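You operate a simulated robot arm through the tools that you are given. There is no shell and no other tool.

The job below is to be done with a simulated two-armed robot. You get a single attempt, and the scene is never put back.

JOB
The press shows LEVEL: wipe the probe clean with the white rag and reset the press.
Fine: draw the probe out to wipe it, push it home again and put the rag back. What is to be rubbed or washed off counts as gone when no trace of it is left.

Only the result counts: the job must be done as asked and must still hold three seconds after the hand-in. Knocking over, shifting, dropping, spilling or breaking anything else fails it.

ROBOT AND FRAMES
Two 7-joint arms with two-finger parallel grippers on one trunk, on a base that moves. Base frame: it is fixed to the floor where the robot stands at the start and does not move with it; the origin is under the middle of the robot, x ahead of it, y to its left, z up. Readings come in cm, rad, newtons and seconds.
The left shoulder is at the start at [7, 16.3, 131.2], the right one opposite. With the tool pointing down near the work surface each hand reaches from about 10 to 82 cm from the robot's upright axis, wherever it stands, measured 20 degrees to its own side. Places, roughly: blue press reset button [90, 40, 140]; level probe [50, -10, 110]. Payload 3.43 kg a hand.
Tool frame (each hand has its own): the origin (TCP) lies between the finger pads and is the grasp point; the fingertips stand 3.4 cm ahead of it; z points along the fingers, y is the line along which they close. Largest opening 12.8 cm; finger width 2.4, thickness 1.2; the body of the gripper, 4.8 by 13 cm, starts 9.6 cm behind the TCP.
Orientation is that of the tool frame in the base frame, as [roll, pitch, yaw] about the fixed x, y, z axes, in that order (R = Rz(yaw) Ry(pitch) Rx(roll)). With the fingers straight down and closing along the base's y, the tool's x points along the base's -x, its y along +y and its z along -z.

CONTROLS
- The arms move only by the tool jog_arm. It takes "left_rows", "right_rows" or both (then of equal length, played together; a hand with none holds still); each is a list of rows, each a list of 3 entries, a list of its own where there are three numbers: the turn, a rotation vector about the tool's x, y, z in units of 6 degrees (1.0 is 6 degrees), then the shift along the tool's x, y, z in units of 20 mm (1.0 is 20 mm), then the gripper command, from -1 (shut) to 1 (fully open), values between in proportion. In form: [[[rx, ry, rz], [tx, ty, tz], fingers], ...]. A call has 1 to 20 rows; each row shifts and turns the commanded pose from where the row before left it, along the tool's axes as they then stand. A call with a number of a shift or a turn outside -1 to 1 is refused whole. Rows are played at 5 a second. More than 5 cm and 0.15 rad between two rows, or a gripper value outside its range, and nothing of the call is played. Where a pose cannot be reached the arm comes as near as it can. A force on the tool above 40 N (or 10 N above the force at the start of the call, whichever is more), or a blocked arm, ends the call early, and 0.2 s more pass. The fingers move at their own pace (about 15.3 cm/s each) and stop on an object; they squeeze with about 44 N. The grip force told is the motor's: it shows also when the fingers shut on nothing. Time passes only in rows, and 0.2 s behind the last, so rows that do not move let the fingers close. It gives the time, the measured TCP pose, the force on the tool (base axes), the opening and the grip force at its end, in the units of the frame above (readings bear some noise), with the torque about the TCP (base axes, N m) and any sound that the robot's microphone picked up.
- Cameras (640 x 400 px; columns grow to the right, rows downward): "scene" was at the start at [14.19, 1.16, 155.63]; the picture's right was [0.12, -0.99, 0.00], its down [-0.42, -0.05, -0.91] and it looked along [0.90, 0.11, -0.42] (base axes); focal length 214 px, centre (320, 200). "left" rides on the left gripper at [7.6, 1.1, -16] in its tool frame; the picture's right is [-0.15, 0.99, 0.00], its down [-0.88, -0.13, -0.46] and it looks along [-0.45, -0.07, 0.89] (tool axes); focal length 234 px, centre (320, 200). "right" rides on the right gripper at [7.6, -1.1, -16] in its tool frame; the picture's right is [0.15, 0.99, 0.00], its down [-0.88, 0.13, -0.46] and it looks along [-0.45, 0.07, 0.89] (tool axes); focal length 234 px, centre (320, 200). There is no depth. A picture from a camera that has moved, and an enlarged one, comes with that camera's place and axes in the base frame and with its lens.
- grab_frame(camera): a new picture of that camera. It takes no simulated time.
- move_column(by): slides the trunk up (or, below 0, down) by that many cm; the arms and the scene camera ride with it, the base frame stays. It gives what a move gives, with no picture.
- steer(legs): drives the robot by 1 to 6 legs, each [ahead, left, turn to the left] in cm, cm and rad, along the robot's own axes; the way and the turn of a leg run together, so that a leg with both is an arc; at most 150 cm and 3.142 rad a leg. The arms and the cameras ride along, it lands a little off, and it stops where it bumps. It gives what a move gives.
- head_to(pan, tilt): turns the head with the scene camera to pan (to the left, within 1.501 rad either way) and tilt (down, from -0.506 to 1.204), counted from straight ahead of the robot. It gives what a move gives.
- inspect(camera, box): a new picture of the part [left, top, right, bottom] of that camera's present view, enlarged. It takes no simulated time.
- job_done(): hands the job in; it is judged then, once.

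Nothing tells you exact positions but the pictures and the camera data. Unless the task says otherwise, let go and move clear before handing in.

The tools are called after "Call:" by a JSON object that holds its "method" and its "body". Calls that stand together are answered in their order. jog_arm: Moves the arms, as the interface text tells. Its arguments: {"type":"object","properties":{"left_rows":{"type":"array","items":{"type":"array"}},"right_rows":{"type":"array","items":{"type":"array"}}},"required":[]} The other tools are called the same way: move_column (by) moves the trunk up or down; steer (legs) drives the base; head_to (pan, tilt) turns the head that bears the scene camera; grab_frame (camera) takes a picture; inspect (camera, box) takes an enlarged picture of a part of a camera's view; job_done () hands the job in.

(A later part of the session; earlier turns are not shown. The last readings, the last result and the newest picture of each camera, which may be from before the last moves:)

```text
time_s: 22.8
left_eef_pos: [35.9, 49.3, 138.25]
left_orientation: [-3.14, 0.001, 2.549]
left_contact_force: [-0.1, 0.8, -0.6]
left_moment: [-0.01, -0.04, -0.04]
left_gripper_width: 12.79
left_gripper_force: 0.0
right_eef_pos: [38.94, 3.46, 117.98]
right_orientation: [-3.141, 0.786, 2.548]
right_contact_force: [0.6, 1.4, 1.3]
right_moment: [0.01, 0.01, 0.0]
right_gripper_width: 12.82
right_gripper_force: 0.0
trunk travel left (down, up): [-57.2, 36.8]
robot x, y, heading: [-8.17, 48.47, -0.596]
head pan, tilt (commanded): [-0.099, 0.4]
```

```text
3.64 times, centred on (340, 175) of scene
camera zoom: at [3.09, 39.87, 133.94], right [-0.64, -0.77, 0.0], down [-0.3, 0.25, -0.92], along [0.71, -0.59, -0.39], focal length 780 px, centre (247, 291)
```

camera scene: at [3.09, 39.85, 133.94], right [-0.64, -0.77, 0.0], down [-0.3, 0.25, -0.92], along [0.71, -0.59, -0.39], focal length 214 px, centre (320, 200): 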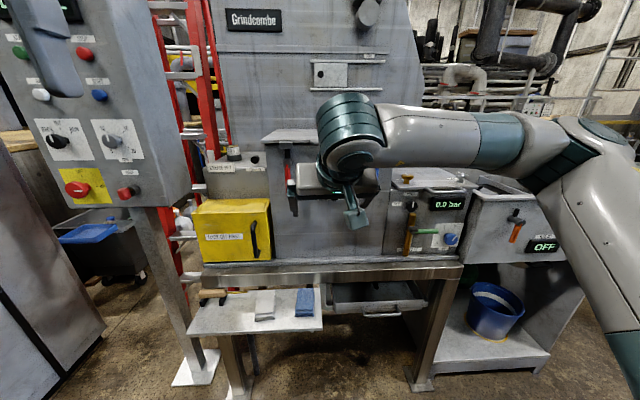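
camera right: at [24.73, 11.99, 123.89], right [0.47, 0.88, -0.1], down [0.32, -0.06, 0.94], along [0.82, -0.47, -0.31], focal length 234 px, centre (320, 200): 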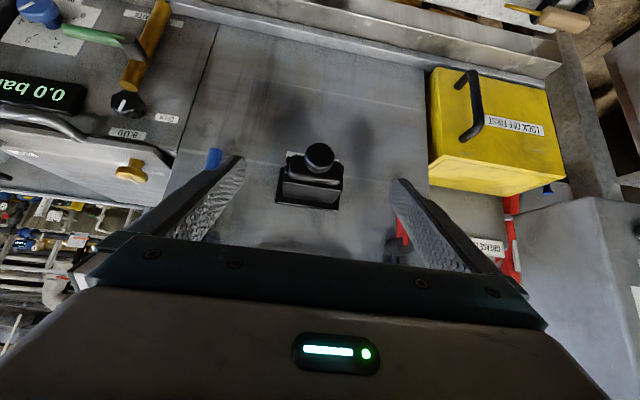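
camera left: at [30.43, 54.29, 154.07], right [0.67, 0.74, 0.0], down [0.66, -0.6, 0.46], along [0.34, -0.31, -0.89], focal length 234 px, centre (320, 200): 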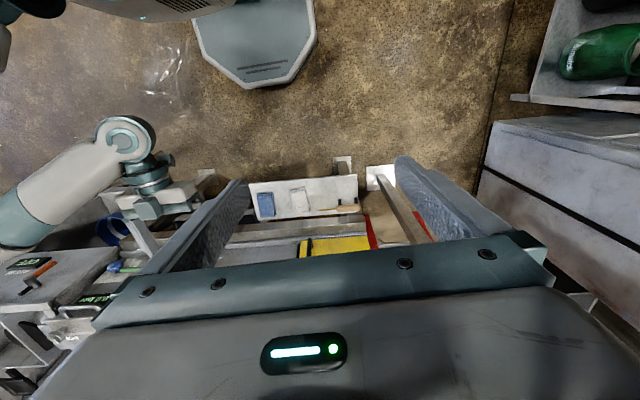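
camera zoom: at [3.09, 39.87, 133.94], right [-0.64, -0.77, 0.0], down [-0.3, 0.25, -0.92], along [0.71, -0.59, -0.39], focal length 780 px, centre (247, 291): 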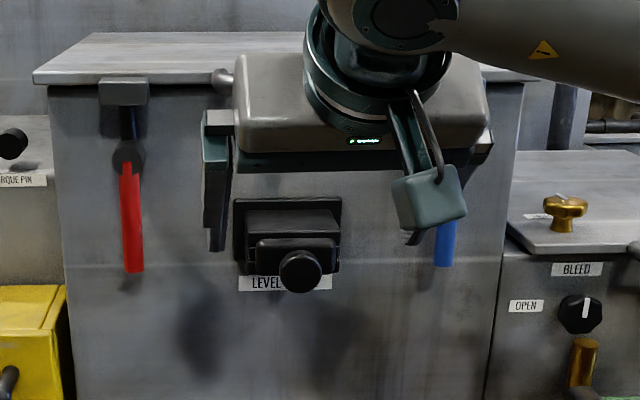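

The alignment is good: the knob lies 7.6 cm further along the tool axis to the grasp. I'll advance and check before closing.

Call:
{"method": "jog_arm", "body": {"right_rows": [[[0, 0, 0], [-0.02, 0.04, 0.8], 1], [[0, 0, 0], [-0.02, 0.03, 0.8], 1], [[0, 0, 0], [-0.02, 0.03, 0.8], 1], [[0, 0, 0], [-0.01, 0.03, 0.7], 1], [[0, 0, 0], [0, 0.01, 0.69], 1], [[0, 0, 0], [0, 0, 0], 1]]}}

Call:
{"method": "grab_frame", "body": {"camera": "right"}}

Call:
{"method": "inspect", "body": {"camera": "scene", "box": [280, 120, 400, 230]}}

Call:
{"method": "inspect", "body": {"camera": "left", "box": [60, 100, 300, 280]}}

```text
time_s: 24.2
left_eef_pos: [36.0, 49.13, 138.17]
left_orientation: [-3.138, 0.001, 2.551]
left_contact_force: [0.6, -0.6, -0.3]
left_moment: [0.01, -0.02, 0.01]
left_gripper_width: 12.78
left_gripper_force: 0.1
right_eef_pos: [43.91, 0.75, 112.75]
right_orientation: [-3.14, 0.787, 2.547]
right_contact_force: [0.1, 0.8, -0.2]
right_moment: [-0.01, 0.02, 0.0]
right_gripper_width: 12.79
right_gripper_force: 0.1
trunk travel left (down, up): [-57.2, 36.8]
robot x, y, heading: [-8.06, 48.17, -0.594]
head pan, tilt (commanded): [-0.099, 0.4]
```

```text
taken
camera right: at [29.39, 9.24, 118.63], right [0.47, 0.88, -0.1], down [0.32, -0.06, 0.94], along [0.82, -0.47, -0.31], focal length 234 px, centre (320, 200)
```

right: 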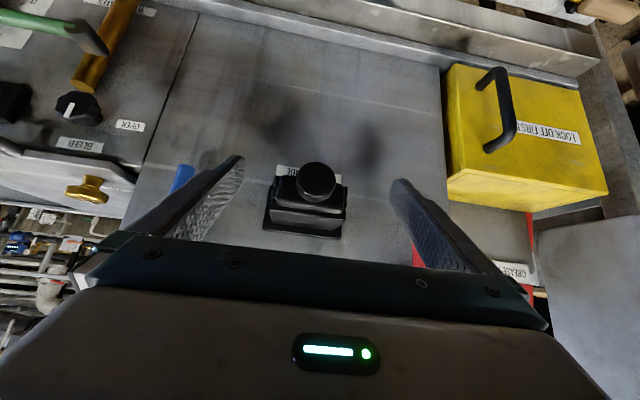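

```text
3.64 times, centred on (340, 175) of scene
camera zoom: at [3.09, 39.86, 133.94], right [-0.64, -0.77, 0.0], down [-0.3, 0.25, -0.92], along [0.71, -0.59, -0.39], focal length 780 px, centre (247, 291)
```

zoom: 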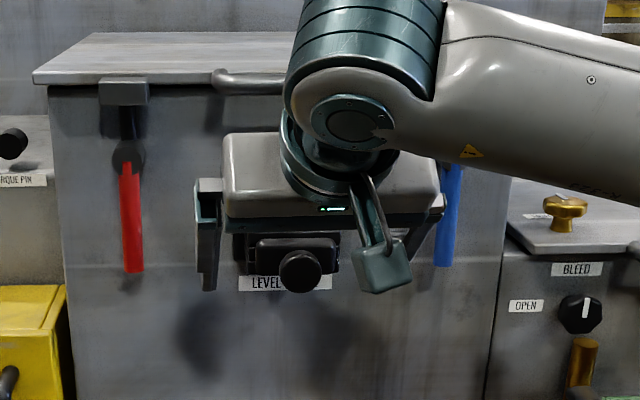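

```text
2.22 times, centred on (180, 190) of left
camera zoom: at [30.37, 54.3, 154.08], right [0.67, 0.74, 0.0], down [0.66, -0.6, 0.46], along [0.34, -0.31, -0.89], focal length 520 px, centre (631, 222)
```

zoom: 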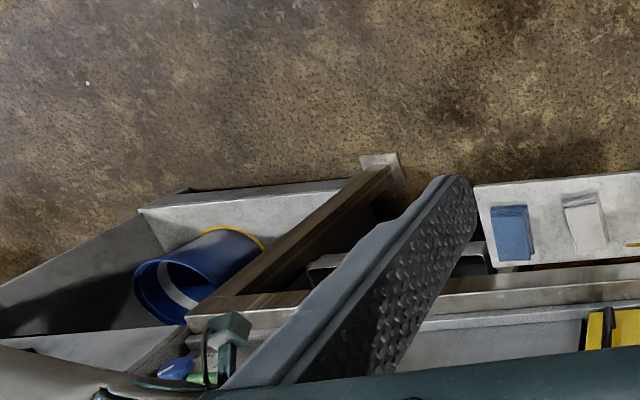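

The knob is centred between the open fingers about 1.9 cm ahead of the TCP. I'll close the right gripper on it now.

Call:
{"method": "jog_arm", "body": {"right_rows": [[[0, 0, 0], [0, 0, 0], -1], [[0, 0, 0], [0, 0, 0], -1], [[0, 0, 0], [0, 0, 0], -1], [[0, 0, 0], [0, 0, 0], -1]]}}

Call:
{"method": "grab_frame", "body": {"camera": "right"}}

Call:
{"method": "inspect", "body": {"camera": "right", "box": [250, 140, 390, 260]}}

```text
time_s: 25.2
left_eef_pos: [35.83, 48.96, 138.1]
left_orientation: [-3.141, 0.001, 2.549]
left_contact_force: [0.0, -0.1, -0.1]
left_moment: [0.01, 0.03, -0.01]
left_gripper_width: 12.83
left_gripper_force: 0.0
right_eef_pos: [43.53, 0.37, 112.7]
right_orientation: [3.141, 0.786, 2.544]
right_contact_force: [-7.3, -10.4, 0.5]
right_moment: [-0.27, 0.21, -0.43]
right_gripper_width: 3.33
right_gripper_force: 45.4
trunk travel left (down, up): [-57.2, 36.8]
robot x, y, heading: [-8.31, 48.44, -0.593]
head pan, tilt (commanded): [-0.099, 0.4]
```

```text
taken
camera right: at [29.24, 8.98, 118.61], right [0.47, 0.88, -0.1], down [0.32, -0.06, 0.94], along [0.82, -0.48, -0.31], focal length 234 px, centre (320, 200)
```

right: 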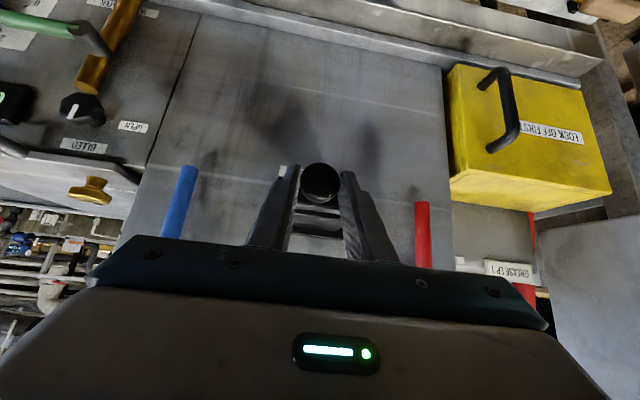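

```text
3.33 times, centred on (320, 200) of right
camera zoom: at [29.24, 8.98, 118.61], right [0.47, 0.88, -0.1], down [0.32, -0.06, 0.94], along [0.82, -0.48, -0.31], focal length 781 px, centre (320, 200)
```

zoom: 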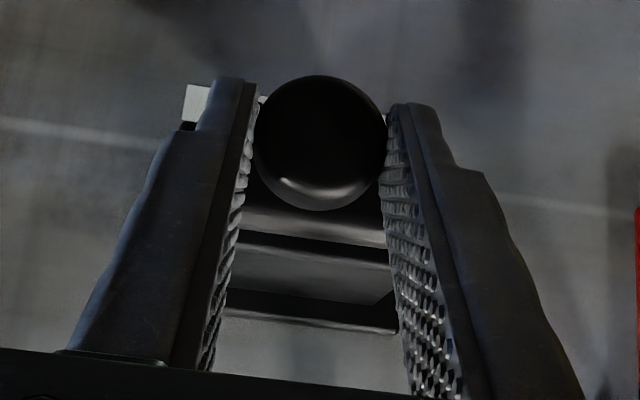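

The knob is gripped (3.33 cm) with about a 13 N lateral side load, so the knob sits about 0.5 cm to the right of my line. I'll shift right a little to relieve it before drawing.

Call:
{"method": "jog_arm", "body": {"right_rows": [[[0, 0, 0], [0, -0.12, 0], -1], [[0, 0, 0], [0, -0.12, 0], -1], [[0, 0, 0], [0, 0, 0], -1]]}}

```text
time_s: 26.0
left_eef_pos: [35.94, 49.23, 138.17]
left_orientation: [3.141, 0.002, 2.551]
left_contact_force: [-0.8, 0.1, 0.1]
left_moment: [-0.01, 0.0, -0.03]
left_gripper_width: 12.81
left_gripper_force: 0.0
right_eef_pos: [43.53, 0.52, 112.62]
right_orientation: [3.139, 0.784, 2.55]
right_contact_force: [-3.6, -3.0, -2.9]
right_moment: [0.11, -0.03, 0.14]
right_gripper_width: 3.32
right_gripper_force: 45.2
trunk travel left (down, up): [-57.2, 36.8]
robot x, y, heading: [-8.22, 48.46, -0.591]
head pan, tilt (commanded): [-0.099, 0.4]
```

The side load is down to about 5 N. I'll start drawing the probe straight back, 1 cm per row, and watch the forces.

Call:
{"method": "jog_arm", "body": {"right_rows": [[[0, 0, 0], [0.177, -0.03, -0.177], -1], [[0, 0, 0], [0.354, 0, -0.354], -1], [[0, 0, 0], [0.354, 0, -0.354], -1], [[0, 0, 0], [0.354, 0, -0.354], -1]]}}

Call:
{"method": "grab_frame", "body": {"camera": "right"}}

Call:
{"method": "inspect", "body": {"camera": "right", "box": [250, 140, 390, 260]}}

```text
time_s: 27.0
left_eef_pos: [36.26, 49.41, 138.05]
left_orientation: [-3.139, -0.001, 2.55]
left_contact_force: [-0.5, -0.4, -0.9]
left_moment: [-0.03, -0.03, -0.02]
left_gripper_width: 12.8
left_gripper_force: 0.0
right_eef_pos: [40.76, 2.57, 112.65]
right_orientation: [-3.141, 0.782, 2.552]
right_contact_force: [9.3, 5.7, -6.4]
right_moment: [-0.28, -1.07, 0.27]
right_gripper_width: 3.3
right_gripper_force: 44.8
trunk travel left (down, up): [-57.2, 36.8]
robot x, y, heading: [-7.97, 48.7, -0.591]
head pan, tilt (commanded): [-0.099, 0.4]
```

```text
taken
camera right: at [26.43, 10.93, 118.64], right [0.46, 0.88, -0.1], down [0.32, -0.06, 0.94], along [0.82, -0.47, -0.31], focal length 234 px, centre (320, 200)
```

right: 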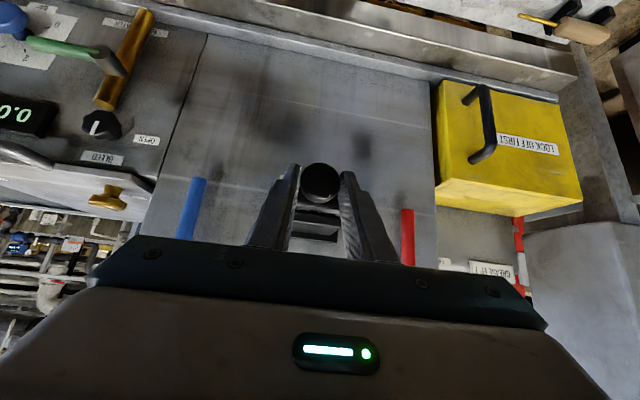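

```text
3.33 times, centred on (320, 200) of right
camera zoom: at [26.43, 10.93, 118.64], right [0.46, 0.88, -0.1], down [0.32, -0.06, 0.94], along [0.82, -0.47, -0.31], focal length 781 px, centre (320, 200)
```

zoom: 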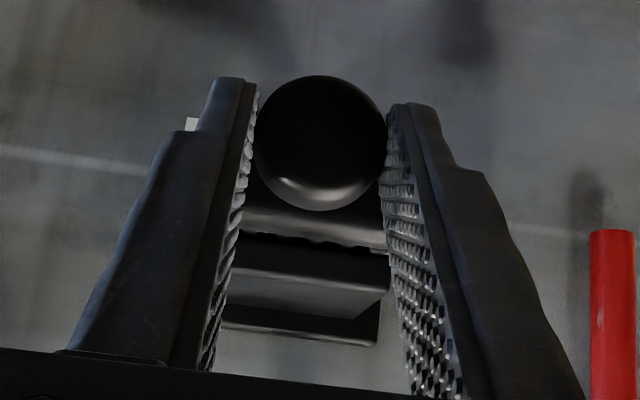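

It slides: 3.4 cm out so far, with about 10 N lateral force towards the left and 6 N down. I'll relieve these by shifting slightly left and down, then keep drawing.

Call:
{"method": "jog_arm", "body": {"right_rows": [[[0, 0, 0], [0.03, 0.1, 0.03], -1], [[0, 0, 0], [0.03, 0.08, 0.03], -1], [[0, 0, 0], [0, 0, 0], -1]]}}

```text
time_s: 27.8
left_eef_pos: [35.87, 49.19, 138.09]
left_orientation: [-3.139, -0.001, 2.549]
left_contact_force: [0.1, 0.5, 0.4]
left_moment: [-0.05, 0.02, -0.01]
left_gripper_width: 12.79
left_gripper_force: 0.0
right_eef_pos: [40.64, 2.53, 112.73]
right_orientation: [-3.141, 0.789, 2.546]
right_contact_force: [2.5, -2.6, 9.5]
right_moment: [0.12, 0.34, -0.11]
right_gripper_width: 3.32
right_gripper_force: 44.5
trunk travel left (down, up): [-57.2, 36.8]
robot x, y, heading: [-8.31, 48.65, -0.595]
head pan, tilt (commanded): [-0.099, 0.4]
```

Lateral force is now near zero; the vertical is slightly overdone, so I'll correct up 0.1 cm. Then I'll continue drawing with a small leftward component.

Call:
{"method": "jog_arm", "body": {"right_rows": [[[0, 0, 0], [-0.035, 0, -0.035], -1], [[0, 0, 0], [0.354, 0.014, -0.354], -1], [[0, 0, 0], [0.354, 0.014, -0.354], -1], [[0, 0, 0], [0.354, 0.014, -0.354], -1], [[0, 0, 0], [0.354, 0.014, -0.354], -1], [[0, 0, 0], [0, 0, 0], -1]]}}

Call:
{"method": "inspect", "body": {"camera": "right", "box": [250, 140, 390, 260]}}

Call:
{"method": "inspect", "body": {"camera": "scene", "box": [280, 120, 400, 230]}}

```text
time_s: 29.2
left_eef_pos: [36.12, 49.06, 138.16]
left_orientation: [-3.141, 0.0, 2.549]
left_contact_force: [0.6, 0.4, 0.9]
left_moment: [0.01, -0.01, -0.02]
left_gripper_width: 12.81
left_gripper_force: 0.2
right_eef_pos: [37.57, 5.02, 112.62]
right_orientation: [3.141, 0.782, 2.55]
right_contact_force: [2.5, -0.5, -4.2]
right_moment: [-0.37, -0.68, 0.11]
right_gripper_width: 3.3
right_gripper_force: 45.1
trunk travel left (down, up): [-57.2, 36.8]
robot x, y, heading: [-8.26, 48.82, -0.592]
head pan, tilt (commanded): [-0.099, 0.4]
```

```text
3.33 times, centred on (320, 200) of right
camera zoom: at [23.18, 13.41, 118.66], right [0.47, 0.88, -0.1], down [0.32, -0.06, 0.94], along [0.82, -0.47, -0.31], focal length 781 px, centre (320, 200)
```

zoom: 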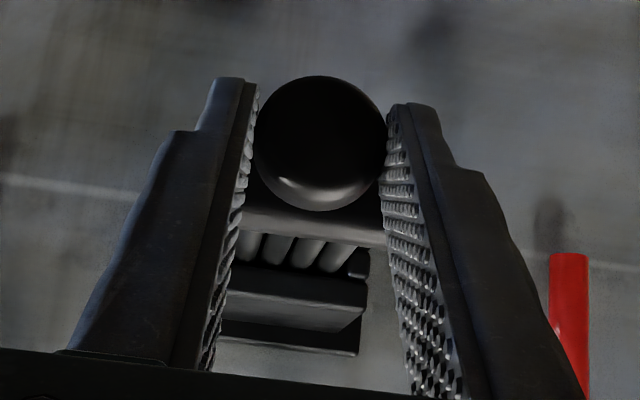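

```text
3.64 times, centred on (340, 175) of scene
camera zoom: at [3.17, 39.81, 133.91], right [-0.64, -0.77, 0.0], down [-0.3, 0.25, -0.92], along [0.71, -0.59, -0.39], focal length 780 px, centre (247, 291)
```

zoom: 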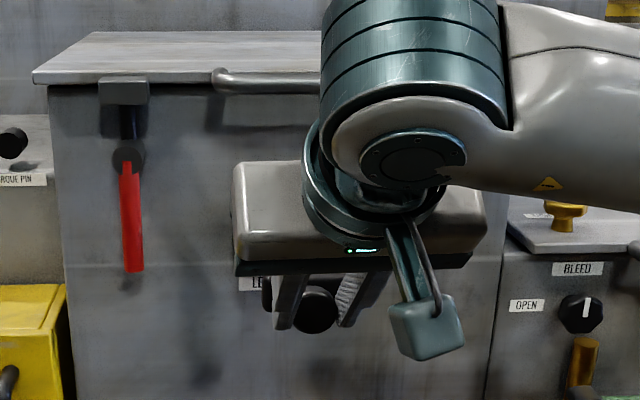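

The probe carries several parallel rods behind the plate. Forces are low, so I'll continue drawing it out.

Call:
{"method": "jog_arm", "body": {"right_rows": [[[0, 0, 0], [0.354, 0.014, -0.354], -1], [[0, 0, 0], [0.354, 0.014, -0.354], -1], [[0, 0, 0], [0.354, 0.014, -0.354], -1], [[0, 0, 0], [0.354, 0.014, -0.354], -1], [[0, 0, 0], [0, 0, 0], -1]]}}

Call:
{"method": "inspect", "body": {"camera": "right", "box": [250, 140, 390, 260]}}

Call:
{"method": "grab_frame", "body": {"camera": "left"}}

```text
time_s: 30.4
left_eef_pos: [36.0, 49.06, 138.17]
left_orientation: [-3.139, 0.0, 2.549]
left_contact_force: [0.8, 0.3, -0.5]
left_moment: [-0.04, 0.0, 0.02]
left_gripper_width: 12.8
left_gripper_force: 0.0
right_eef_pos: [34.31, 7.27, 112.72]
right_orientation: [-3.141, 0.781, 2.548]
right_contact_force: [1.2, -1.9, -8.6]
right_moment: [-0.2, -0.33, 0.01]
right_gripper_width: 3.3
right_gripper_force: 45.6
trunk travel left (down, up): [-57.2, 36.8]
robot x, y, heading: [-8.35, 48.75, -0.595]
head pan, tilt (commanded): [-0.099, 0.4]
```

```text
3.33 times, centred on (320, 200) of right
camera zoom: at [20.0, 15.82, 118.66], right [0.47, 0.88, -0.1], down [0.32, -0.06, 0.94], along [0.82, -0.47, -0.31], focal length 781 px, centre (320, 200)
```

zoom: 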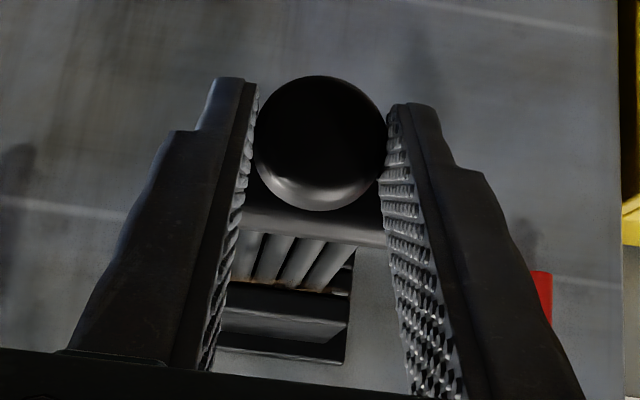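

```text
taken
camera left: at [30.49, 54.16, 154.04], right [0.67, 0.74, 0.0], down [0.66, -0.6, 0.45], along [0.34, -0.31, -0.89], focal length 234 px, centre (320, 200)
```

left: 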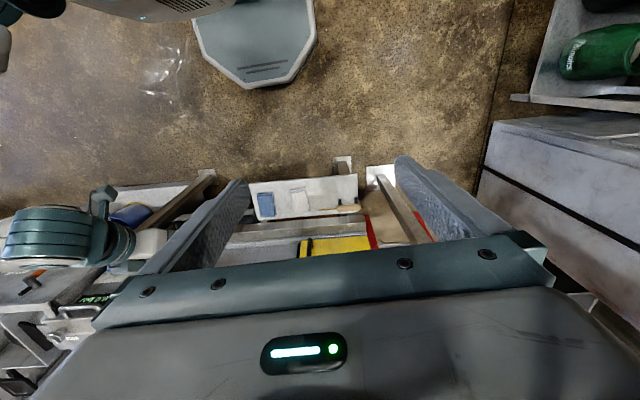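

Rods are about 11 cm out and a brownish residue begins to appear near the block. I'll lower slightly to relieve the vertical force and draw further.

Call:
{"method": "jog_arm", "body": {"right_rows": [[[0, 0, 0], [0.03, 0, 0.03], -1], [[0, 0, 0], [0.354, 0.014, -0.354], -1], [[0, 0, 0], [0.354, 0.014, -0.354], -1], [[0, 0, 0], [0.354, 0.014, -0.354], -1], [[0, 0, 0], [0.354, 0.014, -0.354], -1], [[0, 0, 0], [0, 0, 0], -1]]}}

Call:
{"method": "inspect", "body": {"camera": "right", "box": [250, 140, 390, 260]}}

Call:
{"method": "grab_frame", "body": {"camera": "scene"}}

```text
time_s: 31.8
left_eef_pos: [35.92, 48.92, 138.22]
left_orientation: [-3.141, -0.001, 2.548]
left_contact_force: [-0.5, -0.6, 0.2]
left_moment: [-0.01, 0.01, 0.01]
left_gripper_width: 12.8
left_gripper_force: 0.1
right_eef_pos: [31.04, 9.7, 112.72]
right_orientation: [-3.14, 0.783, 2.548]
right_contact_force: [-1.2, -6.5, -0.2]
right_moment: [-0.05, 0.23, -0.28]
right_gripper_width: 3.32
right_gripper_force: 45.0
trunk travel left (down, up): [-57.2, 36.8]
robot x, y, heading: [-8.39, 48.92, -0.593]
head pan, tilt (commanded): [-0.099, 0.4]
```

```text
3.33 times, centred on (320, 200) of right
camera zoom: at [16.75, 18.25, 118.63], right [0.47, 0.88, -0.1], down [0.32, -0.06, 0.94], along [0.82, -0.48, -0.31], focal length 781 px, centre (320, 200)
```

zoom: 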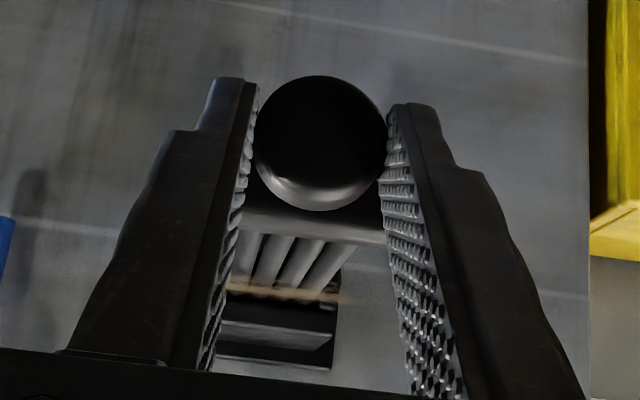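

```text
taken
camera scene: at [3.07, 39.72, 133.93], right [-0.64, -0.77, 0.0], down [-0.3, 0.25, -0.92], along [0.71, -0.59, -0.39], focal length 214 px, centre (320, 200)
```

scene: 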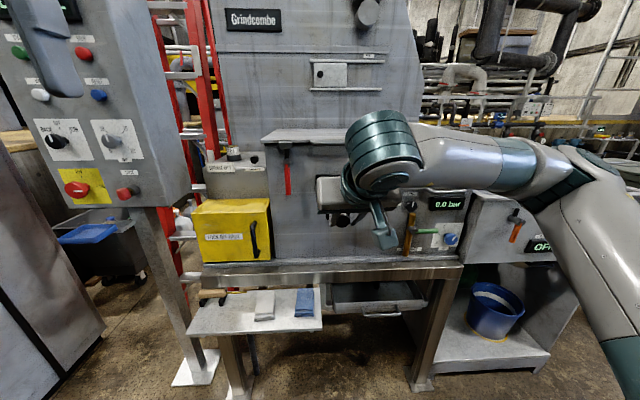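

Residue shows on the rods further out. Lateral force is about −6 N, so I'll correct slightly to the right and continue.

Call:
{"method": "jog_arm", "body": {"right_rows": [[[0, 0, 0], [0, -0.08, 0], -1], [[0, 0, 0], [0.354, 0.005, -0.354], -1], [[0, 0, 0], [0.354, 0.005, -0.354], -1], [[0, 0, 0], [0.354, 0.005, -0.354], -1], [[0, 0, 0], [0, 0, 0], -1]]}}

Call:
{"method": "inspect", "body": {"camera": "right", "box": [250, 140, 390, 260]}}

Call:
{"method": "inspect", "body": {"camera": "scene", "box": [300, 170, 400, 250]}}

```text
time_s: 33.0
left_eef_pos: [36.64, 49.13, 137.9]
left_orientation: [-3.137, -0.003, 2.55]
left_contact_force: [0.2, -0.5, -0.1]
left_moment: [0.0, -0.03, 0.0]
left_gripper_width: 12.79
left_gripper_force: 0.0
right_eef_pos: [29.01, 11.2, 112.71]
right_orientation: [-3.141, 0.784, 2.55]
right_contact_force: [29.6, -1.2, -2.3]
right_moment: [-0.24, -1.01, 0.5]
right_gripper_width: 3.3
right_gripper_force: 45.1
trunk travel left (down, up): [-57.2, 36.8]
robot x, y, heading: [-8.13, 48.57, -0.595]
head pan, tilt (commanded): [-0.099, 0.4]
```

```text
3.33 times, centred on (320, 200) of right
camera zoom: at [14.73, 19.69, 118.65], right [0.47, 0.88, -0.1], down [0.32, -0.06, 0.94], along [0.82, -0.47, -0.31], focal length 781 px, centre (320, 200)
```

zoom: 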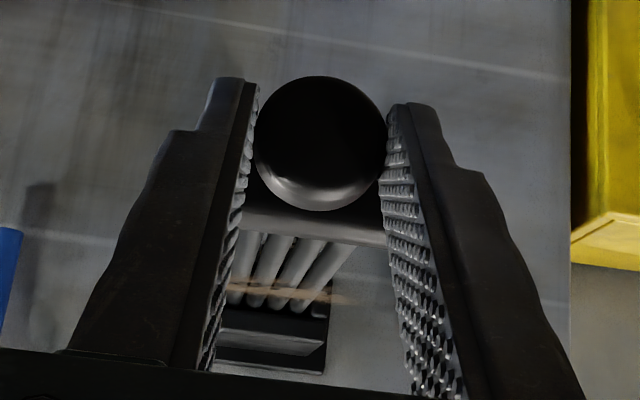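

```text
5.00 times, centred on (350, 210) of scene
camera zoom: at [3.69, 39.81, 133.88], right [-0.64, -0.77, 0.0], down [-0.3, 0.25, -0.92], along [0.71, -0.59, -0.39], focal length 1072 px, centre (170, 150)
```

zoom: 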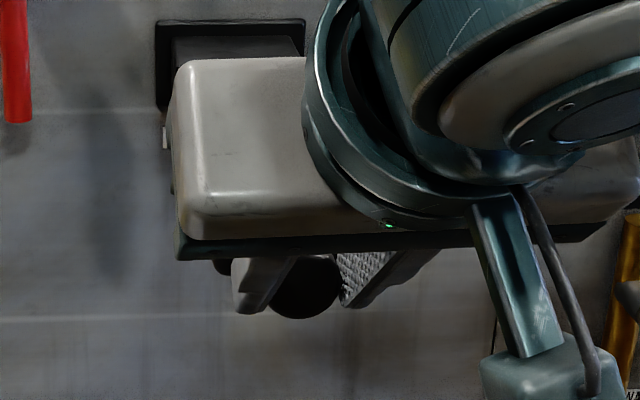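

The probe hit its end stop after about 18 cm of travel, so it stays guided by the block, and the residue band is on the rods near the block. I'll ease the pull slightly, then bring the left hand over to look down at the residue.

Call:
{"method": "jog_arm", "body": {"right_rows": [[[0, 0, 0], [-0.12, 0, 0.12], -1], [[0, 0, 0], [0, 0, 0], -1]]}}

Call:
{"method": "jog_arm", "body": {"left_rows": [[[0, 0, 0], [-1, 0, 0], 1], [[0, 0, 0], [-1, 0, 0], 1], [[0, 0, 0], [-1, 0, 0], 1], [[0, 0, 0], [-1, 0, 0], 1], [[0, 0, 0], [-1, 0, 0], 1], [[0, 0, 0], [-1, 0, 0], 1], [[0, 0, 0], [-1, 0, 0], 1], [[0, 0, 0], [-1, -0.7, 0], 1], [[0, 0, 0], [-1, -1, 0], 1], [[0, 0, 0], [-0.5, -1, 0], 1], [[0, 0, 0], [0, -1, 0], 1], [[0, 0, 0], [0, -1, 0], 1], [[0, 0, 0], [0, -1, 0], 1], [[0, 0, 0], [0, -1, 0], 1], [[0, 0, 0], [0, -1, 0], 1], [[0, 0, 0], [0, -1, 0], 1]]}}

Call:
{"method": "grab_frame", "body": {"camera": "left"}}

Call:
{"method": "grab_frame", "body": {"camera": "scene"}}

```text
time_s: 33.6
left_eef_pos: [36.39, 49.41, 137.95]
left_orientation: [-3.137, -0.002, 2.55]
left_contact_force: [0.3, 0.1, 0.6]
left_moment: [-0.01, -0.03, 0.01]
left_gripper_width: 12.8
left_gripper_force: 0.0
right_eef_pos: [28.9, 11.26, 112.8]
right_orientation: [-3.141, 0.785, 2.552]
right_contact_force: [22.4, 9.3, 3.2]
right_moment: [0.63, -0.12, 0.69]
right_gripper_width: 3.28
right_gripper_force: 45.0
trunk travel left (down, up): [-57.2, 36.8]
robot x, y, heading: [-8.3, 48.54, -0.59]
head pan, tilt (commanded): [-0.099, 0.4]
```

```text
time_s: 37.0
left_eef_pos: [42.37, 24.33, 138.16]
left_orientation: [-3.136, -0.002, 2.55]
left_contact_force: [-0.5, -0.4, -0.6]
left_moment: [0.0, 0.0, 0.03]
left_gripper_width: 12.79
left_gripper_force: 0.0
right_eef_pos: [29.06, 11.16, 112.72]
right_orientation: [-3.139, 0.783, 2.552]
right_contact_force: [20.3, 13.0, 2.3]
right_moment: [0.41, -0.72, 0.72]
right_gripper_width: 3.33
right_gripper_force: 45.1
trunk travel left (down, up): [-57.2, 36.8]
robot x, y, heading: [-8.1, 47.95, -0.588]
head pan, tilt (commanded): [-0.099, 0.4]
```

```text
taken
camera left: at [36.89, 29.52, 154.0], right [0.67, 0.74, 0.0], down [0.66, -0.6, 0.46], along [0.33, -0.31, -0.89], focal length 234 px, centre (320, 200)
```

left: 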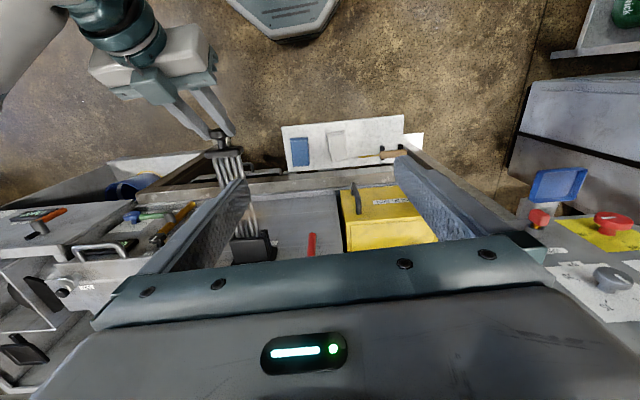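

```text
taken
camera scene: at [3.45, 40.06, 133.92], right [-0.64, -0.77, 0.0], down [-0.3, 0.25, -0.92], along [0.71, -0.59, -0.39], focal length 214 px, centre (320, 200)
```

scene: 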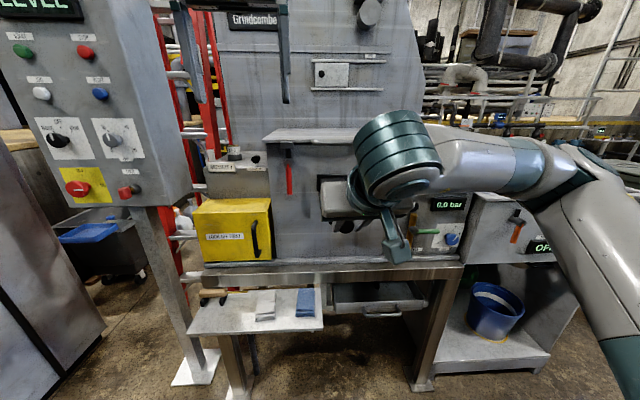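

I see the drawn probe with several rods from above. The right hand has about 22 N side load, so I'll relieve that first, then zoom in on the rods.

Call:
{"method": "jog_arm", "body": {"right_rows": [[[0, 0, 0], [-0.05, 0.12, 0.05], -1], [[0, 0, 0], [-0.05, 0.12, 0.05], -1], [[0, 0, 0], [0, 0, 0], -1]]}}

Call:
{"method": "inspect", "body": {"camera": "left", "box": [180, 110, 310, 280]}}

Call:
{"method": "inspect", "body": {"camera": "left", "box": [210, 180, 280, 260]}}

```text
time_s: 37.8
left_eef_pos: [42.11, 24.27, 138.19]
left_orientation: [-3.139, -0.001, 2.549]
left_contact_force: [-0.1, 0.2, -0.8]
left_moment: [-0.01, 0.01, -0.02]
left_gripper_width: 12.82
left_gripper_force: 0.1
right_eef_pos: [29.08, 11.31, 112.65]
right_orientation: [-3.14, 0.786, 2.549]
right_contact_force: [3.7, 3.8, 7.6]
right_moment: [-0.04, 0.49, -0.01]
right_gripper_width: 3.31
right_gripper_force: 45.2
trunk travel left (down, up): [-57.2, 36.8]
robot x, y, heading: [-8.1, 48.66, -0.593]
head pan, tilt (commanded): [-0.099, 0.4]
```

```text
2.35 times, centred on (245, 195) of left
camera zoom: at [36.46, 29.33, 154.1], right [0.67, 0.74, 0.0], down [0.66, -0.6, 0.46], along [0.34, -0.31, -0.89], focal length 551 px, centre (496, 212)
```

zoom: 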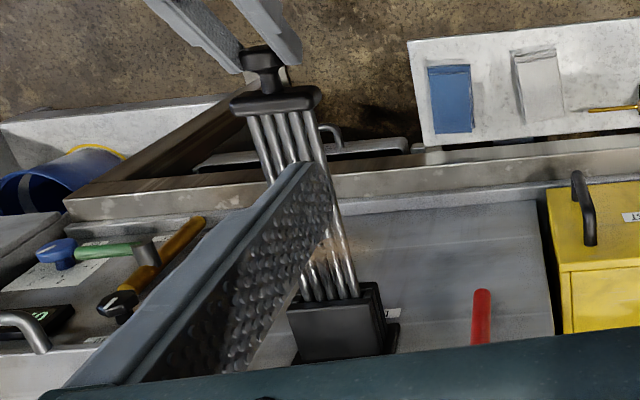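

```text
5.00 times, centred on (245, 220) of left
camera zoom: at [36.46, 29.33, 154.1], right [0.67, 0.74, 0.0], down [0.66, -0.6, 0.46], along [0.34, -0.31, -0.89], focal length 1171 px, centre (695, 100)
```

zoom: 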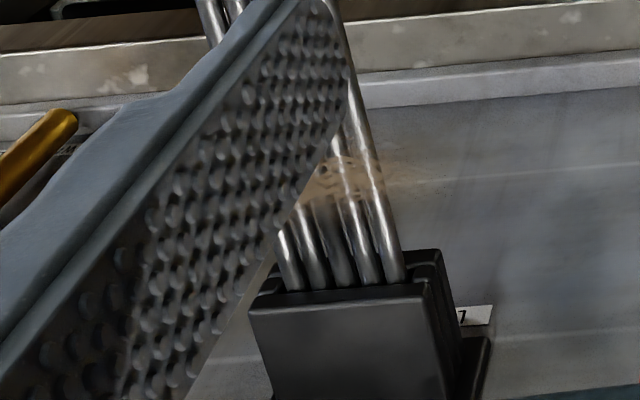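

The probe has five rods and a brown residue patch sits on them about 3–5 cm before the block, partly hidden by my finger. I'll shift the left hand to the right and forward for a clear view.

Call:
{"method": "jog_arm", "body": {"left_rows": [[[0, 0, 0], [-0.75, -1, 0], 1], [[0, 0, 0], [-0.75, -1, 0], 1], [[0, 0, 0], [-0.75, -1, 0], 1], [[0, 0, 0], [-0.75, -1, 0], 1], [[0, 0, 0], [0, 0, 0], 1]]}}

Call:
{"method": "grab_frame", "body": {"camera": "left"}}

Call:
{"method": "inspect", "body": {"camera": "left", "box": [240, 100, 400, 240]}}

```text
time_s: 39.0
left_eef_pos: [41.23, 15.88, 135.51]
left_orientation: [-3.137, 0.005, 2.55]
left_contact_force: [0.2, -0.9, -0.3]
left_moment: [0.01, -0.02, -0.01]
left_gripper_width: 12.78
left_gripper_force: 0.1
left hand out of reach, approached as far as the arm can: row 2, 3, 4
right_eef_pos: [29.14, 11.37, 112.66]
right_orientation: [-3.141, 0.786, 2.549]
right_contact_force: [-1.7, -2.8, 3.7]
right_moment: [-0.1, -0.09, 0.01]
right_gripper_width: 3.3
right_gripper_force: 45.0
trunk travel left (down, up): [-57.2, 36.8]
robot x, y, heading: [-8.36, 48.12, -0.595]
head pan, tilt (commanded): [-0.099, 0.4]
```

```text
taken
camera left: at [35.58, 21.09, 151.3], right [0.67, 0.74, 0.0], down [0.66, -0.6, 0.46], along [0.34, -0.31, -0.89], focal length 234 px, centre (320, 200)
```

left: 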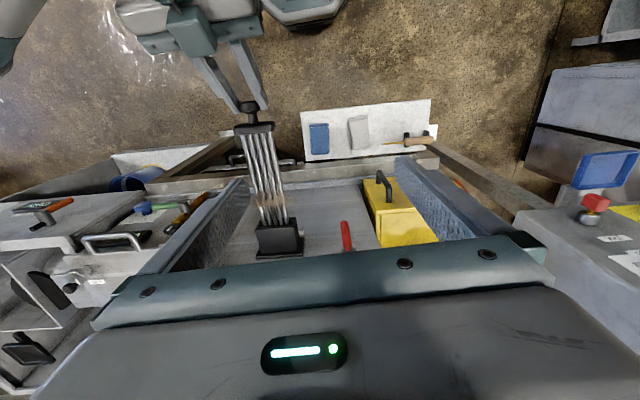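

```text
2.86 times, centred on (320, 170) of left
camera zoom: at [35.58, 21.09, 151.3], right [0.67, 0.74, 0.0], down [0.66, -0.6, 0.46], along [0.34, -0.31, -0.89], focal length 669 px, centre (320, 286)
```

zoom: 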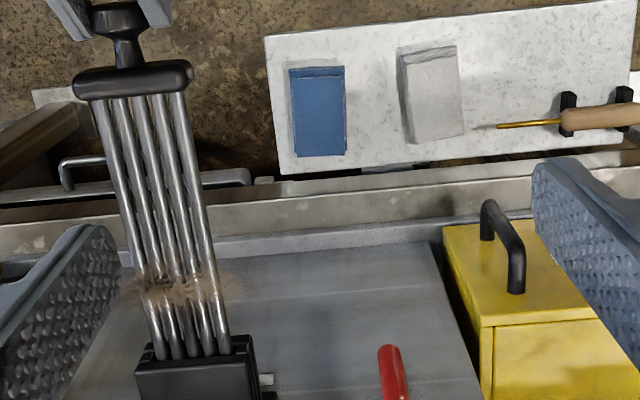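

The residue patch is at about [44.8, 0.6, 112], 4.6 cm before the block face. The left arm is at its reach limit here, and since the probe is captive in its guide, I'll release the knob and reposition the base for the wiping. First I'll open the right gripper and back off.

Call:
{"method": "jog_arm", "body": {"right_rows": [[[0, 0, 0], [0, 0, 0], -0.3], [[0, 0, 0], [0, 0, 0], 0.1], [[0, 0, 0], [0, 0, 0], 0.5], [[0, 0, 0], [0, 0, -0.5], 0.5], [[0, 0, 0], [0, 0, -1], 0.5], [[0, 0, 0], [0, 0, -1], 0.5], [[0, 0, 0], [0, 0, -1], 0.5], [[0, 0, 0], [0, 0, -1], 0.5]]}}

Call:
{"method": "inspect", "body": {"camera": "left", "box": [200, 60, 400, 260]}}

Call:
{"method": "grab_frame", "body": {"camera": "right"}}

Call:
{"method": "grab_frame", "body": {"camera": "scene"}}

```text
time_s: 40.8
left_eef_pos: [41.18, 16.07, 135.5]
left_orientation: [-3.139, 0.005, 2.549]
left_contact_force: [-0.1, -0.1, 0.4]
left_moment: [-0.01, 0.0, 0.04]
left_gripper_width: 12.8
left_gripper_force: 0.1
right_eef_pos: [23.67, 14.92, 118.97]
right_orientation: [3.141, 0.785, 2.55]
right_contact_force: [-0.8, 0.8, -0.3]
right_moment: [0.01, 0.02, 0.0]
right_gripper_width: 9.62
right_gripper_force: 0.1
trunk travel left (down, up): [-57.2, 36.8]
robot x, y, heading: [-8.48, 48.54, -0.594]
head pan, tilt (commanded): [-0.099, 0.4]
```

```text
2.00 times, centred on (300, 160) of left
camera zoom: at [35.58, 21.22, 151.33], right [0.67, 0.74, 0.0], down [0.66, -0.6, 0.46], along [0.34, -0.31, -0.89], focal length 468 px, centre (360, 280)
```

zoom: 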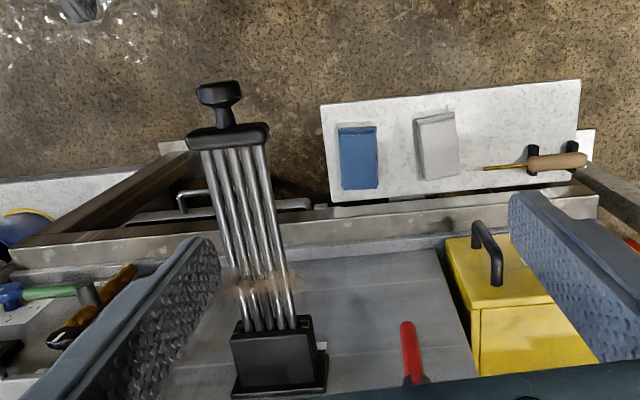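

```text
taken
camera right: at [9.37, 23.43, 124.95], right [0.47, 0.88, -0.1], down [0.32, -0.06, 0.94], along [0.82, -0.47, -0.31], focal length 234 px, centre (320, 200)
```

right: 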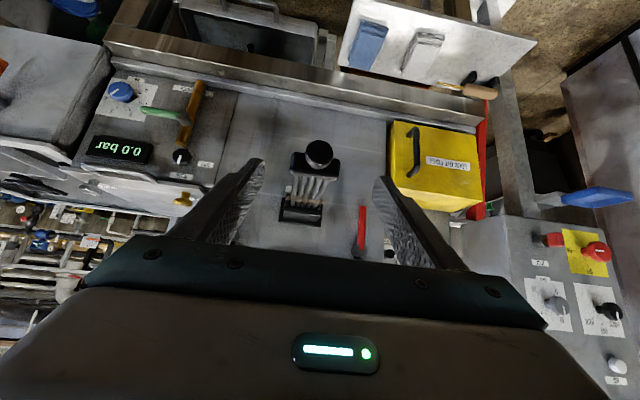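

```text
taken
camera scene: at [3.03, 39.9, 133.94], right [-0.64, -0.77, 0.0], down [-0.3, 0.25, -0.92], along [0.71, -0.59, -0.39], focal length 214 px, centre (320, 200)
```

scene: 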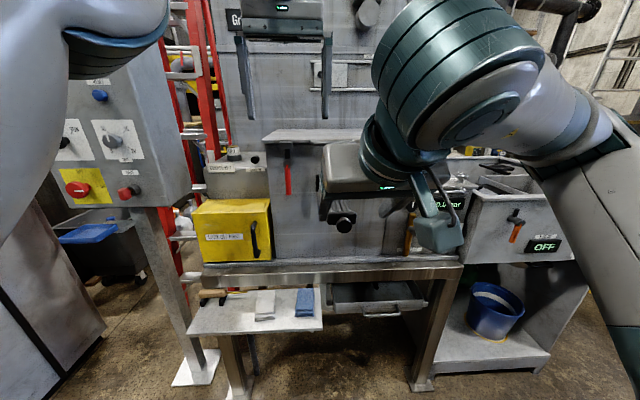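

The probe stays drawn when released. I'll lift the right hand up and away to the right, and bring the left hand left, before repositioning the base.

Call:
{"method": "jog_arm", "body": {"right_rows": [[[0, 0, 0], [-0.707, -1, -0.707], 0.5], [[0, 0, 0], [-0.707, -1, -0.707], 0.5], [[0, 0, 0], [-0.707, -1, -0.707], 0.5], [[0, 0, 0], [-0.707, -1, -0.707], 0.5], [[0, 0, 0], [-0.707, -1, -0.707], 0.5], [[0, 0, 0], [-0.707, -1, -0.707], 0.5], [[0, 0, 0], [-0.707, -1, -0.707], 0.5], [[0, 0, 0], [-0.707, -1, -0.707], 0.5], [[0, 0, 0], [0, -1, 0], 0.5], [[0, 0, 0], [0, -1, 0], 0.5], [[0, 0, 0], [0, 0, 0], 0.5], [[0, 0, 0], [0, 0, 0], 0.5]], "left_rows": [[[0, 0, 0], [0, 1, 0], 1], [[0, 0, 0], [0, 1, 0], 1], [[0, 0, 0], [0, 1, 0], 1], [[0, 0, 0], [0, 1, 0], 1], [[0, 0, 0], [0, 1, 0], 1], [[0, 0, 0], [0, 1, 0], 1], [[0, 0, 0], [0, 1, 0], 1], [[0, 0, 0], [0, 1, 0], 1], [[0, 0, 0], [0, 1, 0], 1], [[0, 0, 0], [0, 1, 0], 1], [[0, 0, 0], [0, 1, 0], 1], [[0, 0, 0], [0, 0.9, 0], 1]]}}

Call:
{"method": "grab_frame", "body": {"camera": "scene"}}

```text
time_s: 43.4
left_eef_pos: [54.73, 35.64, 135.34]
left_orientation: [-3.139, 0.0, 2.551]
left_contact_force: [0.6, -0.5, 0.0]
left_moment: [-0.01, -0.02, 0.0]
left_gripper_width: 12.8
left_gripper_force: 0.1
right_eef_pos: [12.65, -1.89, 135.08]
right_orientation: [3.14, 0.786, 2.548]
right_contact_force: [0.3, 0.0, -0.5]
right_moment: [-0.02, 0.02, 0.0]
right_gripper_width: 9.62
right_gripper_force: 0.1
trunk travel left (down, up): [-57.2, 36.8]
robot x, y, heading: [-8.15, 48.46, -0.591]
head pan, tilt (commanded): [-0.099, 0.4]
```

```text
taken
camera scene: at [3.1, 39.86, 133.94], right [-0.64, -0.77, 0.0], down [-0.3, 0.25, -0.92], along [0.71, -0.59, -0.39], focal length 214 px, centre (320, 200)
```

scene: 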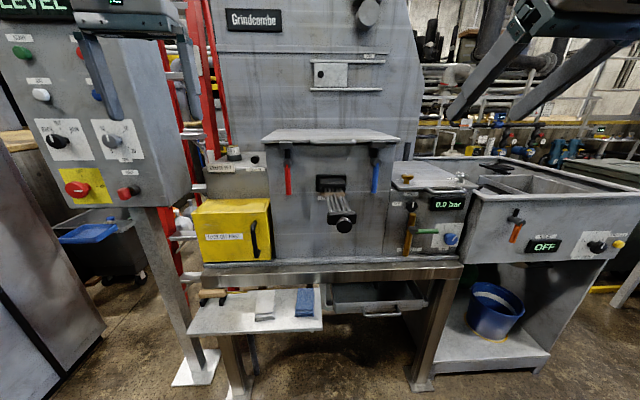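

The probe and rods are plainly visible in the drawn state. I'll now drive 10 cm ahead and 12 cm right with a small turn to align with the probe axis.

Call:
{"method": "steer", "body": {"legs": [[10, -12, -0.035]]}}

Call:
{"method": "head_to", "body": {"pan": 0.1, "tilt": 0.7}}

Call:
{"method": "grab_frame", "body": {"camera": "scene"}}

Call:
{"method": "grab_frame", "body": {"camera": "left"}}

```text
time_s: 44.8
left_eef_pos: [55.64, 17.31, 135.4]
left_orientation: [-3.139, 0.001, 2.511]
left_contact_force: [0.5, -0.2, 0.5]
left_moment: [-0.03, 0.01, 0.05]
left_gripper_width: 12.82
left_gripper_force: 0.0
right_eef_pos: [12.25, -18.53, 135.28]
right_orientation: [-3.141, 0.787, 2.511]
right_contact_force: [-0.2, 1.2, -0.1]
right_moment: [-0.03, 0.02, 0.03]
right_gripper_width: 9.61
right_gripper_force: 0.0
trunk travel left (down, up): [-57.2, 36.8]
robot x, y, heading: [-6.46, 32.45, -0.625]
head pan, tilt (commanded): [-0.099, 0.4]
```

```text
time_s: 45.6
left_eef_pos: [55.71, 17.29, 135.46]
left_orientation: [-3.14, 0.0, 2.511]
left_contact_force: [-0.1, 0.0, -0.5]
left_moment: [0.01, -0.02, -0.01]
left_gripper_width: 12.78
left_gripper_force: 0.1
right_eef_pos: [12.19, -18.65, 135.03]
right_orientation: [3.141, 0.784, 2.511]
right_contact_force: [0.0, 0.8, -0.3]
right_moment: [-0.03, 0.0, 0.02]
right_gripper_width: 9.59
right_gripper_force: 0.1
trunk travel left (down, up): [-57.2, 36.8]
robot x, y, heading: [-6.84, 32.32, -0.632]
head pan, tilt (commanded): [0.099, 0.7]
```

```text
taken
camera scene: at [4.68, 25.25, 131.25], right [-0.51, -0.86, 0.0], down [-0.55, 0.33, -0.77], along [0.66, -0.39, -0.64], focal length 214 px, centre (320, 200)
```

scene: 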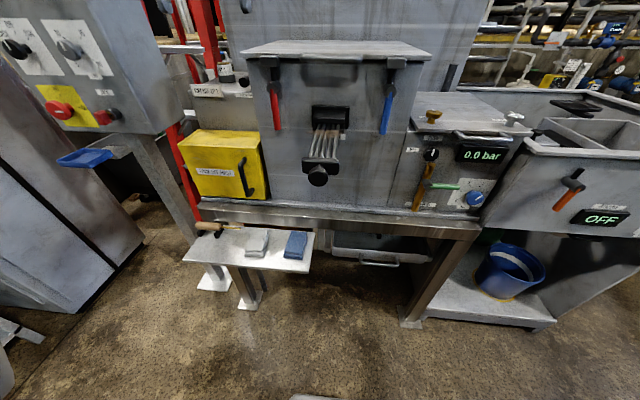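

```text
taken
camera left: at [50.24, 22.61, 151.27], right [0.7, 0.71, 0.0], down [0.63, -0.62, 0.46], along [0.32, -0.32, -0.89], focal length 234 px, centre (320, 200)
```

left: 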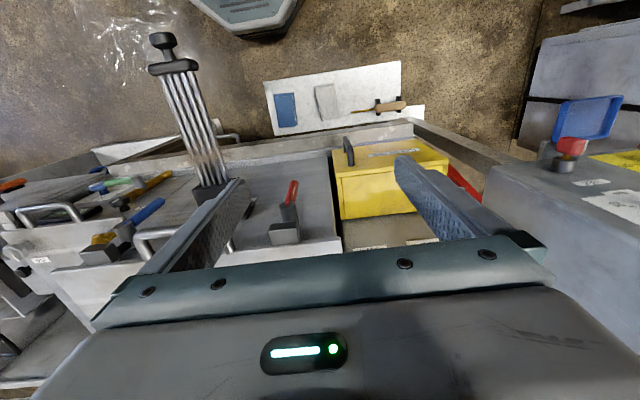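

I'm now at heading −0.630. I'll measure the rag precisely from both cameras.

Call:
{"method": "inspect", "body": {"camera": "left", "box": [260, 50, 420, 150]}}

Call:
{"method": "inspect", "body": {"camera": "scene", "box": [180, 205, 320, 295]}}

```text
4.00 times, centred on (340, 100) of left
camera zoom: at [50.24, 22.61, 151.27], right [0.7, 0.71, 0.0], down [0.63, -0.62, 0.46], along [0.32, -0.32, -0.89], focal length 937 px, centre (240, 600)
```

zoom: 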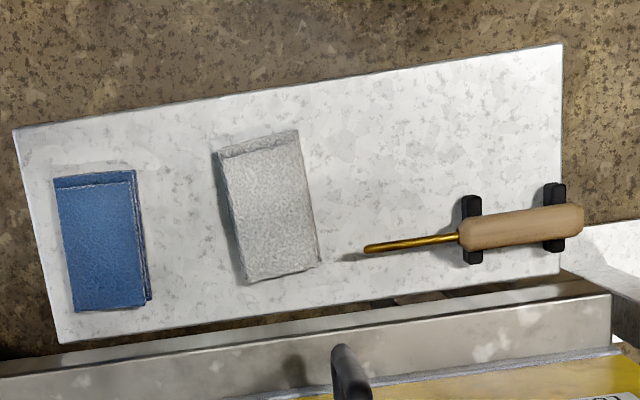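

```text
4.44 times, centred on (250, 250) of scene
camera zoom: at [4.68, 25.25, 131.25], right [-0.51, -0.86, 0.0], down [-0.55, 0.33, -0.77], along [0.66, -0.39, -0.64], focal length 953 px, centre (631, -22)
```

zoom: 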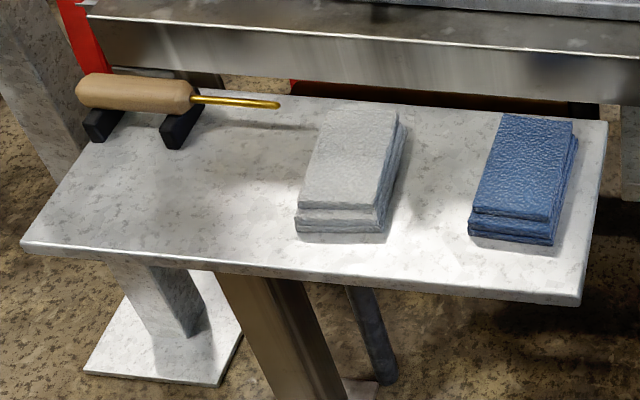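

The white rag is centred at about [56.0, 20.15], top at z≈73.7, about 9.6×6.1×2.5 cm, with its long axis about 3.5° off my heading. I'll align the left hand over it, narrow the fingers and descend.

Call:
{"method": "jog_arm", "body": {"left_rows": [[[0, 0, -0.6], [0.36, 0.62, 0], 0.4], [[0, 0, 0], [0.36, 0.62, 0], 0.4], [[0, 0, 0], [0, 0, 1], 0.4], [[0, 0, 0], [0, 0, 1], 0.4], [[0, 0, 0], [0, 0, 1], 0.4], [[0, 0, 0], [0, 0, 1], 0.4], [[0, 0, 0], [0, 0, 1], 0.4], [[0, 0, 0], [0, 0, 1], 0.4], [[0, 0, 0], [0, 0, 1], 0.4], [[0, 0, 0], [0, 0, 1], 0.4], [[0, 0, 0], [0, 0, 1], 0.4], [[0, 0, 0], [0, 0, 1], 0.4], [[0, 0, 0], [0, 0, 1], 0.4], [[0, 0, 0], [0, 0, 1], 0.4], [[0, 0, 0], [0, 0, 1], 0.4], [[0, 0, 0], [0, 0, 1], 0.4], [[0, 0, 0], [0, 0, 1], 0.4], [[0, 0, 0], [0, 0, 1], 0.4], [[0, 0, 0], [0, 0, 1], 0.4], [[0, 0, 0], [0, 0, 1], 0.4]]}}

Call:
{"method": "grab_frame", "body": {"camera": "left"}}

Call:
{"method": "grab_frame", "body": {"camera": "scene"}}

```text
time_s: 49.8
left_eef_pos: [55.84, 20.15, 99.23]
left_orientation: [-3.14, 0.0, 2.574]
left_contact_force: [0.0, 0.3, -0.3]
left_moment: [-0.01, -0.01, 0.0]
left_gripper_width: 8.97
left_gripper_force: 0.0
right_eef_pos: [12.32, -18.63, 135.1]
right_orientation: [-3.14, 0.786, 2.509]
right_contact_force: [0.0, 0.1, 0.5]
right_moment: [0.04, 0.03, 0.0]
right_gripper_width: 9.57
right_gripper_force: 0.0
trunk travel left (down, up): [-57.2, 36.8]
robot x, y, heading: [-6.62, 32.43, -0.636]
head pan, tilt (commanded): [0.099, 0.7]
```

```text
taken
camera left: at [50.24, 25.21, 115.2], right [0.66, 0.76, 0.0], down [0.67, -0.58, 0.46], along [0.34, -0.3, -0.89], focal length 234 px, centre (320, 200)
```

left: 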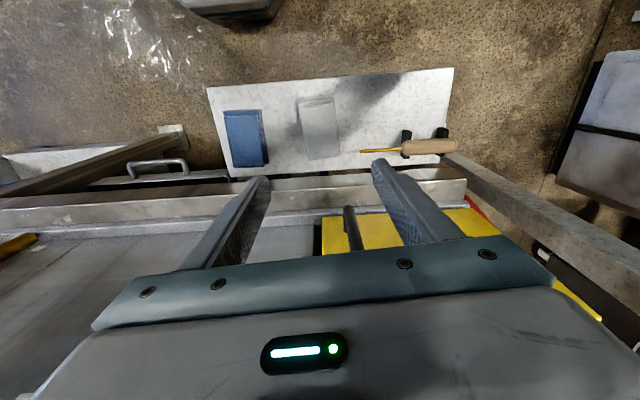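

```text
taken
camera scene: at [4.74, 25.29, 131.25], right [-0.51, -0.86, 0.0], down [-0.56, 0.33, -0.76], along [0.66, -0.39, -0.64], focal length 214 px, centre (320, 200)
```

scene: 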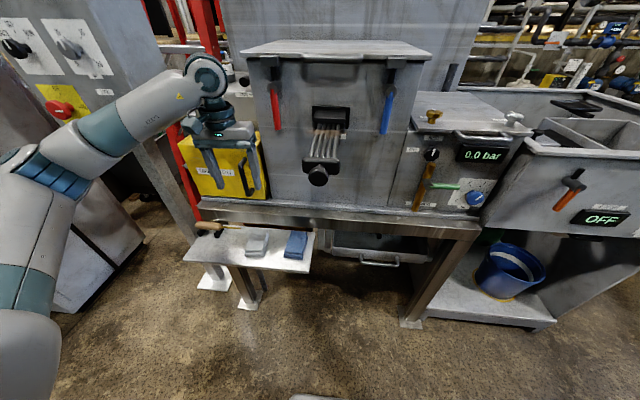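

The hand is at z=99 above the rag. I'll zoom to check alignment before the final descent.

Call:
{"method": "inspect", "body": {"camera": "left", "box": [240, 80, 400, 180]}}

Call:
{"method": "inspect", "body": {"camera": "scene", "box": [180, 110, 320, 290]}}

```text
4.00 times, centred on (320, 130) of left
camera zoom: at [50.24, 25.21, 115.2], right [0.66, 0.76, 0.0], down [0.67, -0.58, 0.46], along [0.34, -0.3, -0.89], focal length 937 px, centre (320, 480)
```

zoom: 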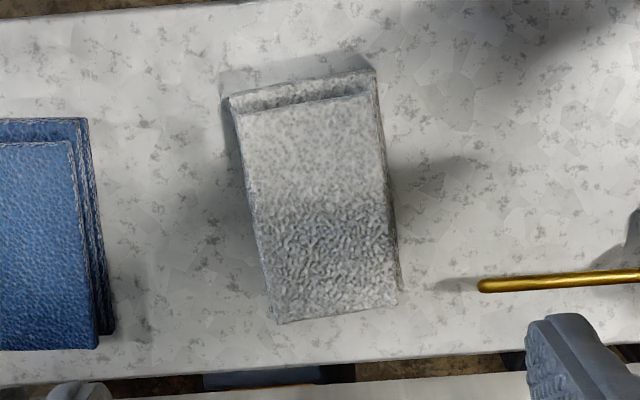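

```text
2.22 times, centred on (250, 200) of scene
camera zoom: at [4.74, 25.29, 131.25], right [-0.51, -0.86, 0.0], down [-0.56, 0.33, -0.76], along [0.66, -0.39, -0.64], focal length 477 px, centre (476, 200)
```

zoom: 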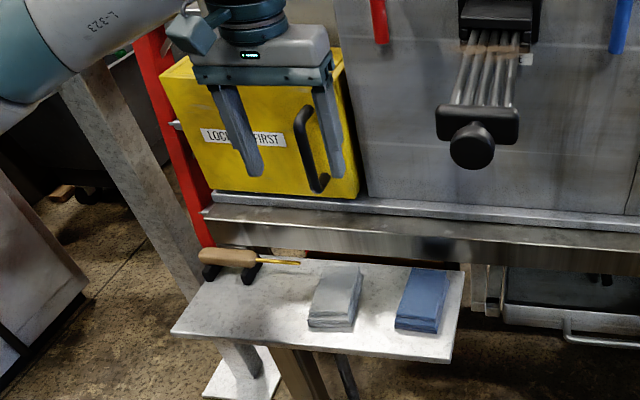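

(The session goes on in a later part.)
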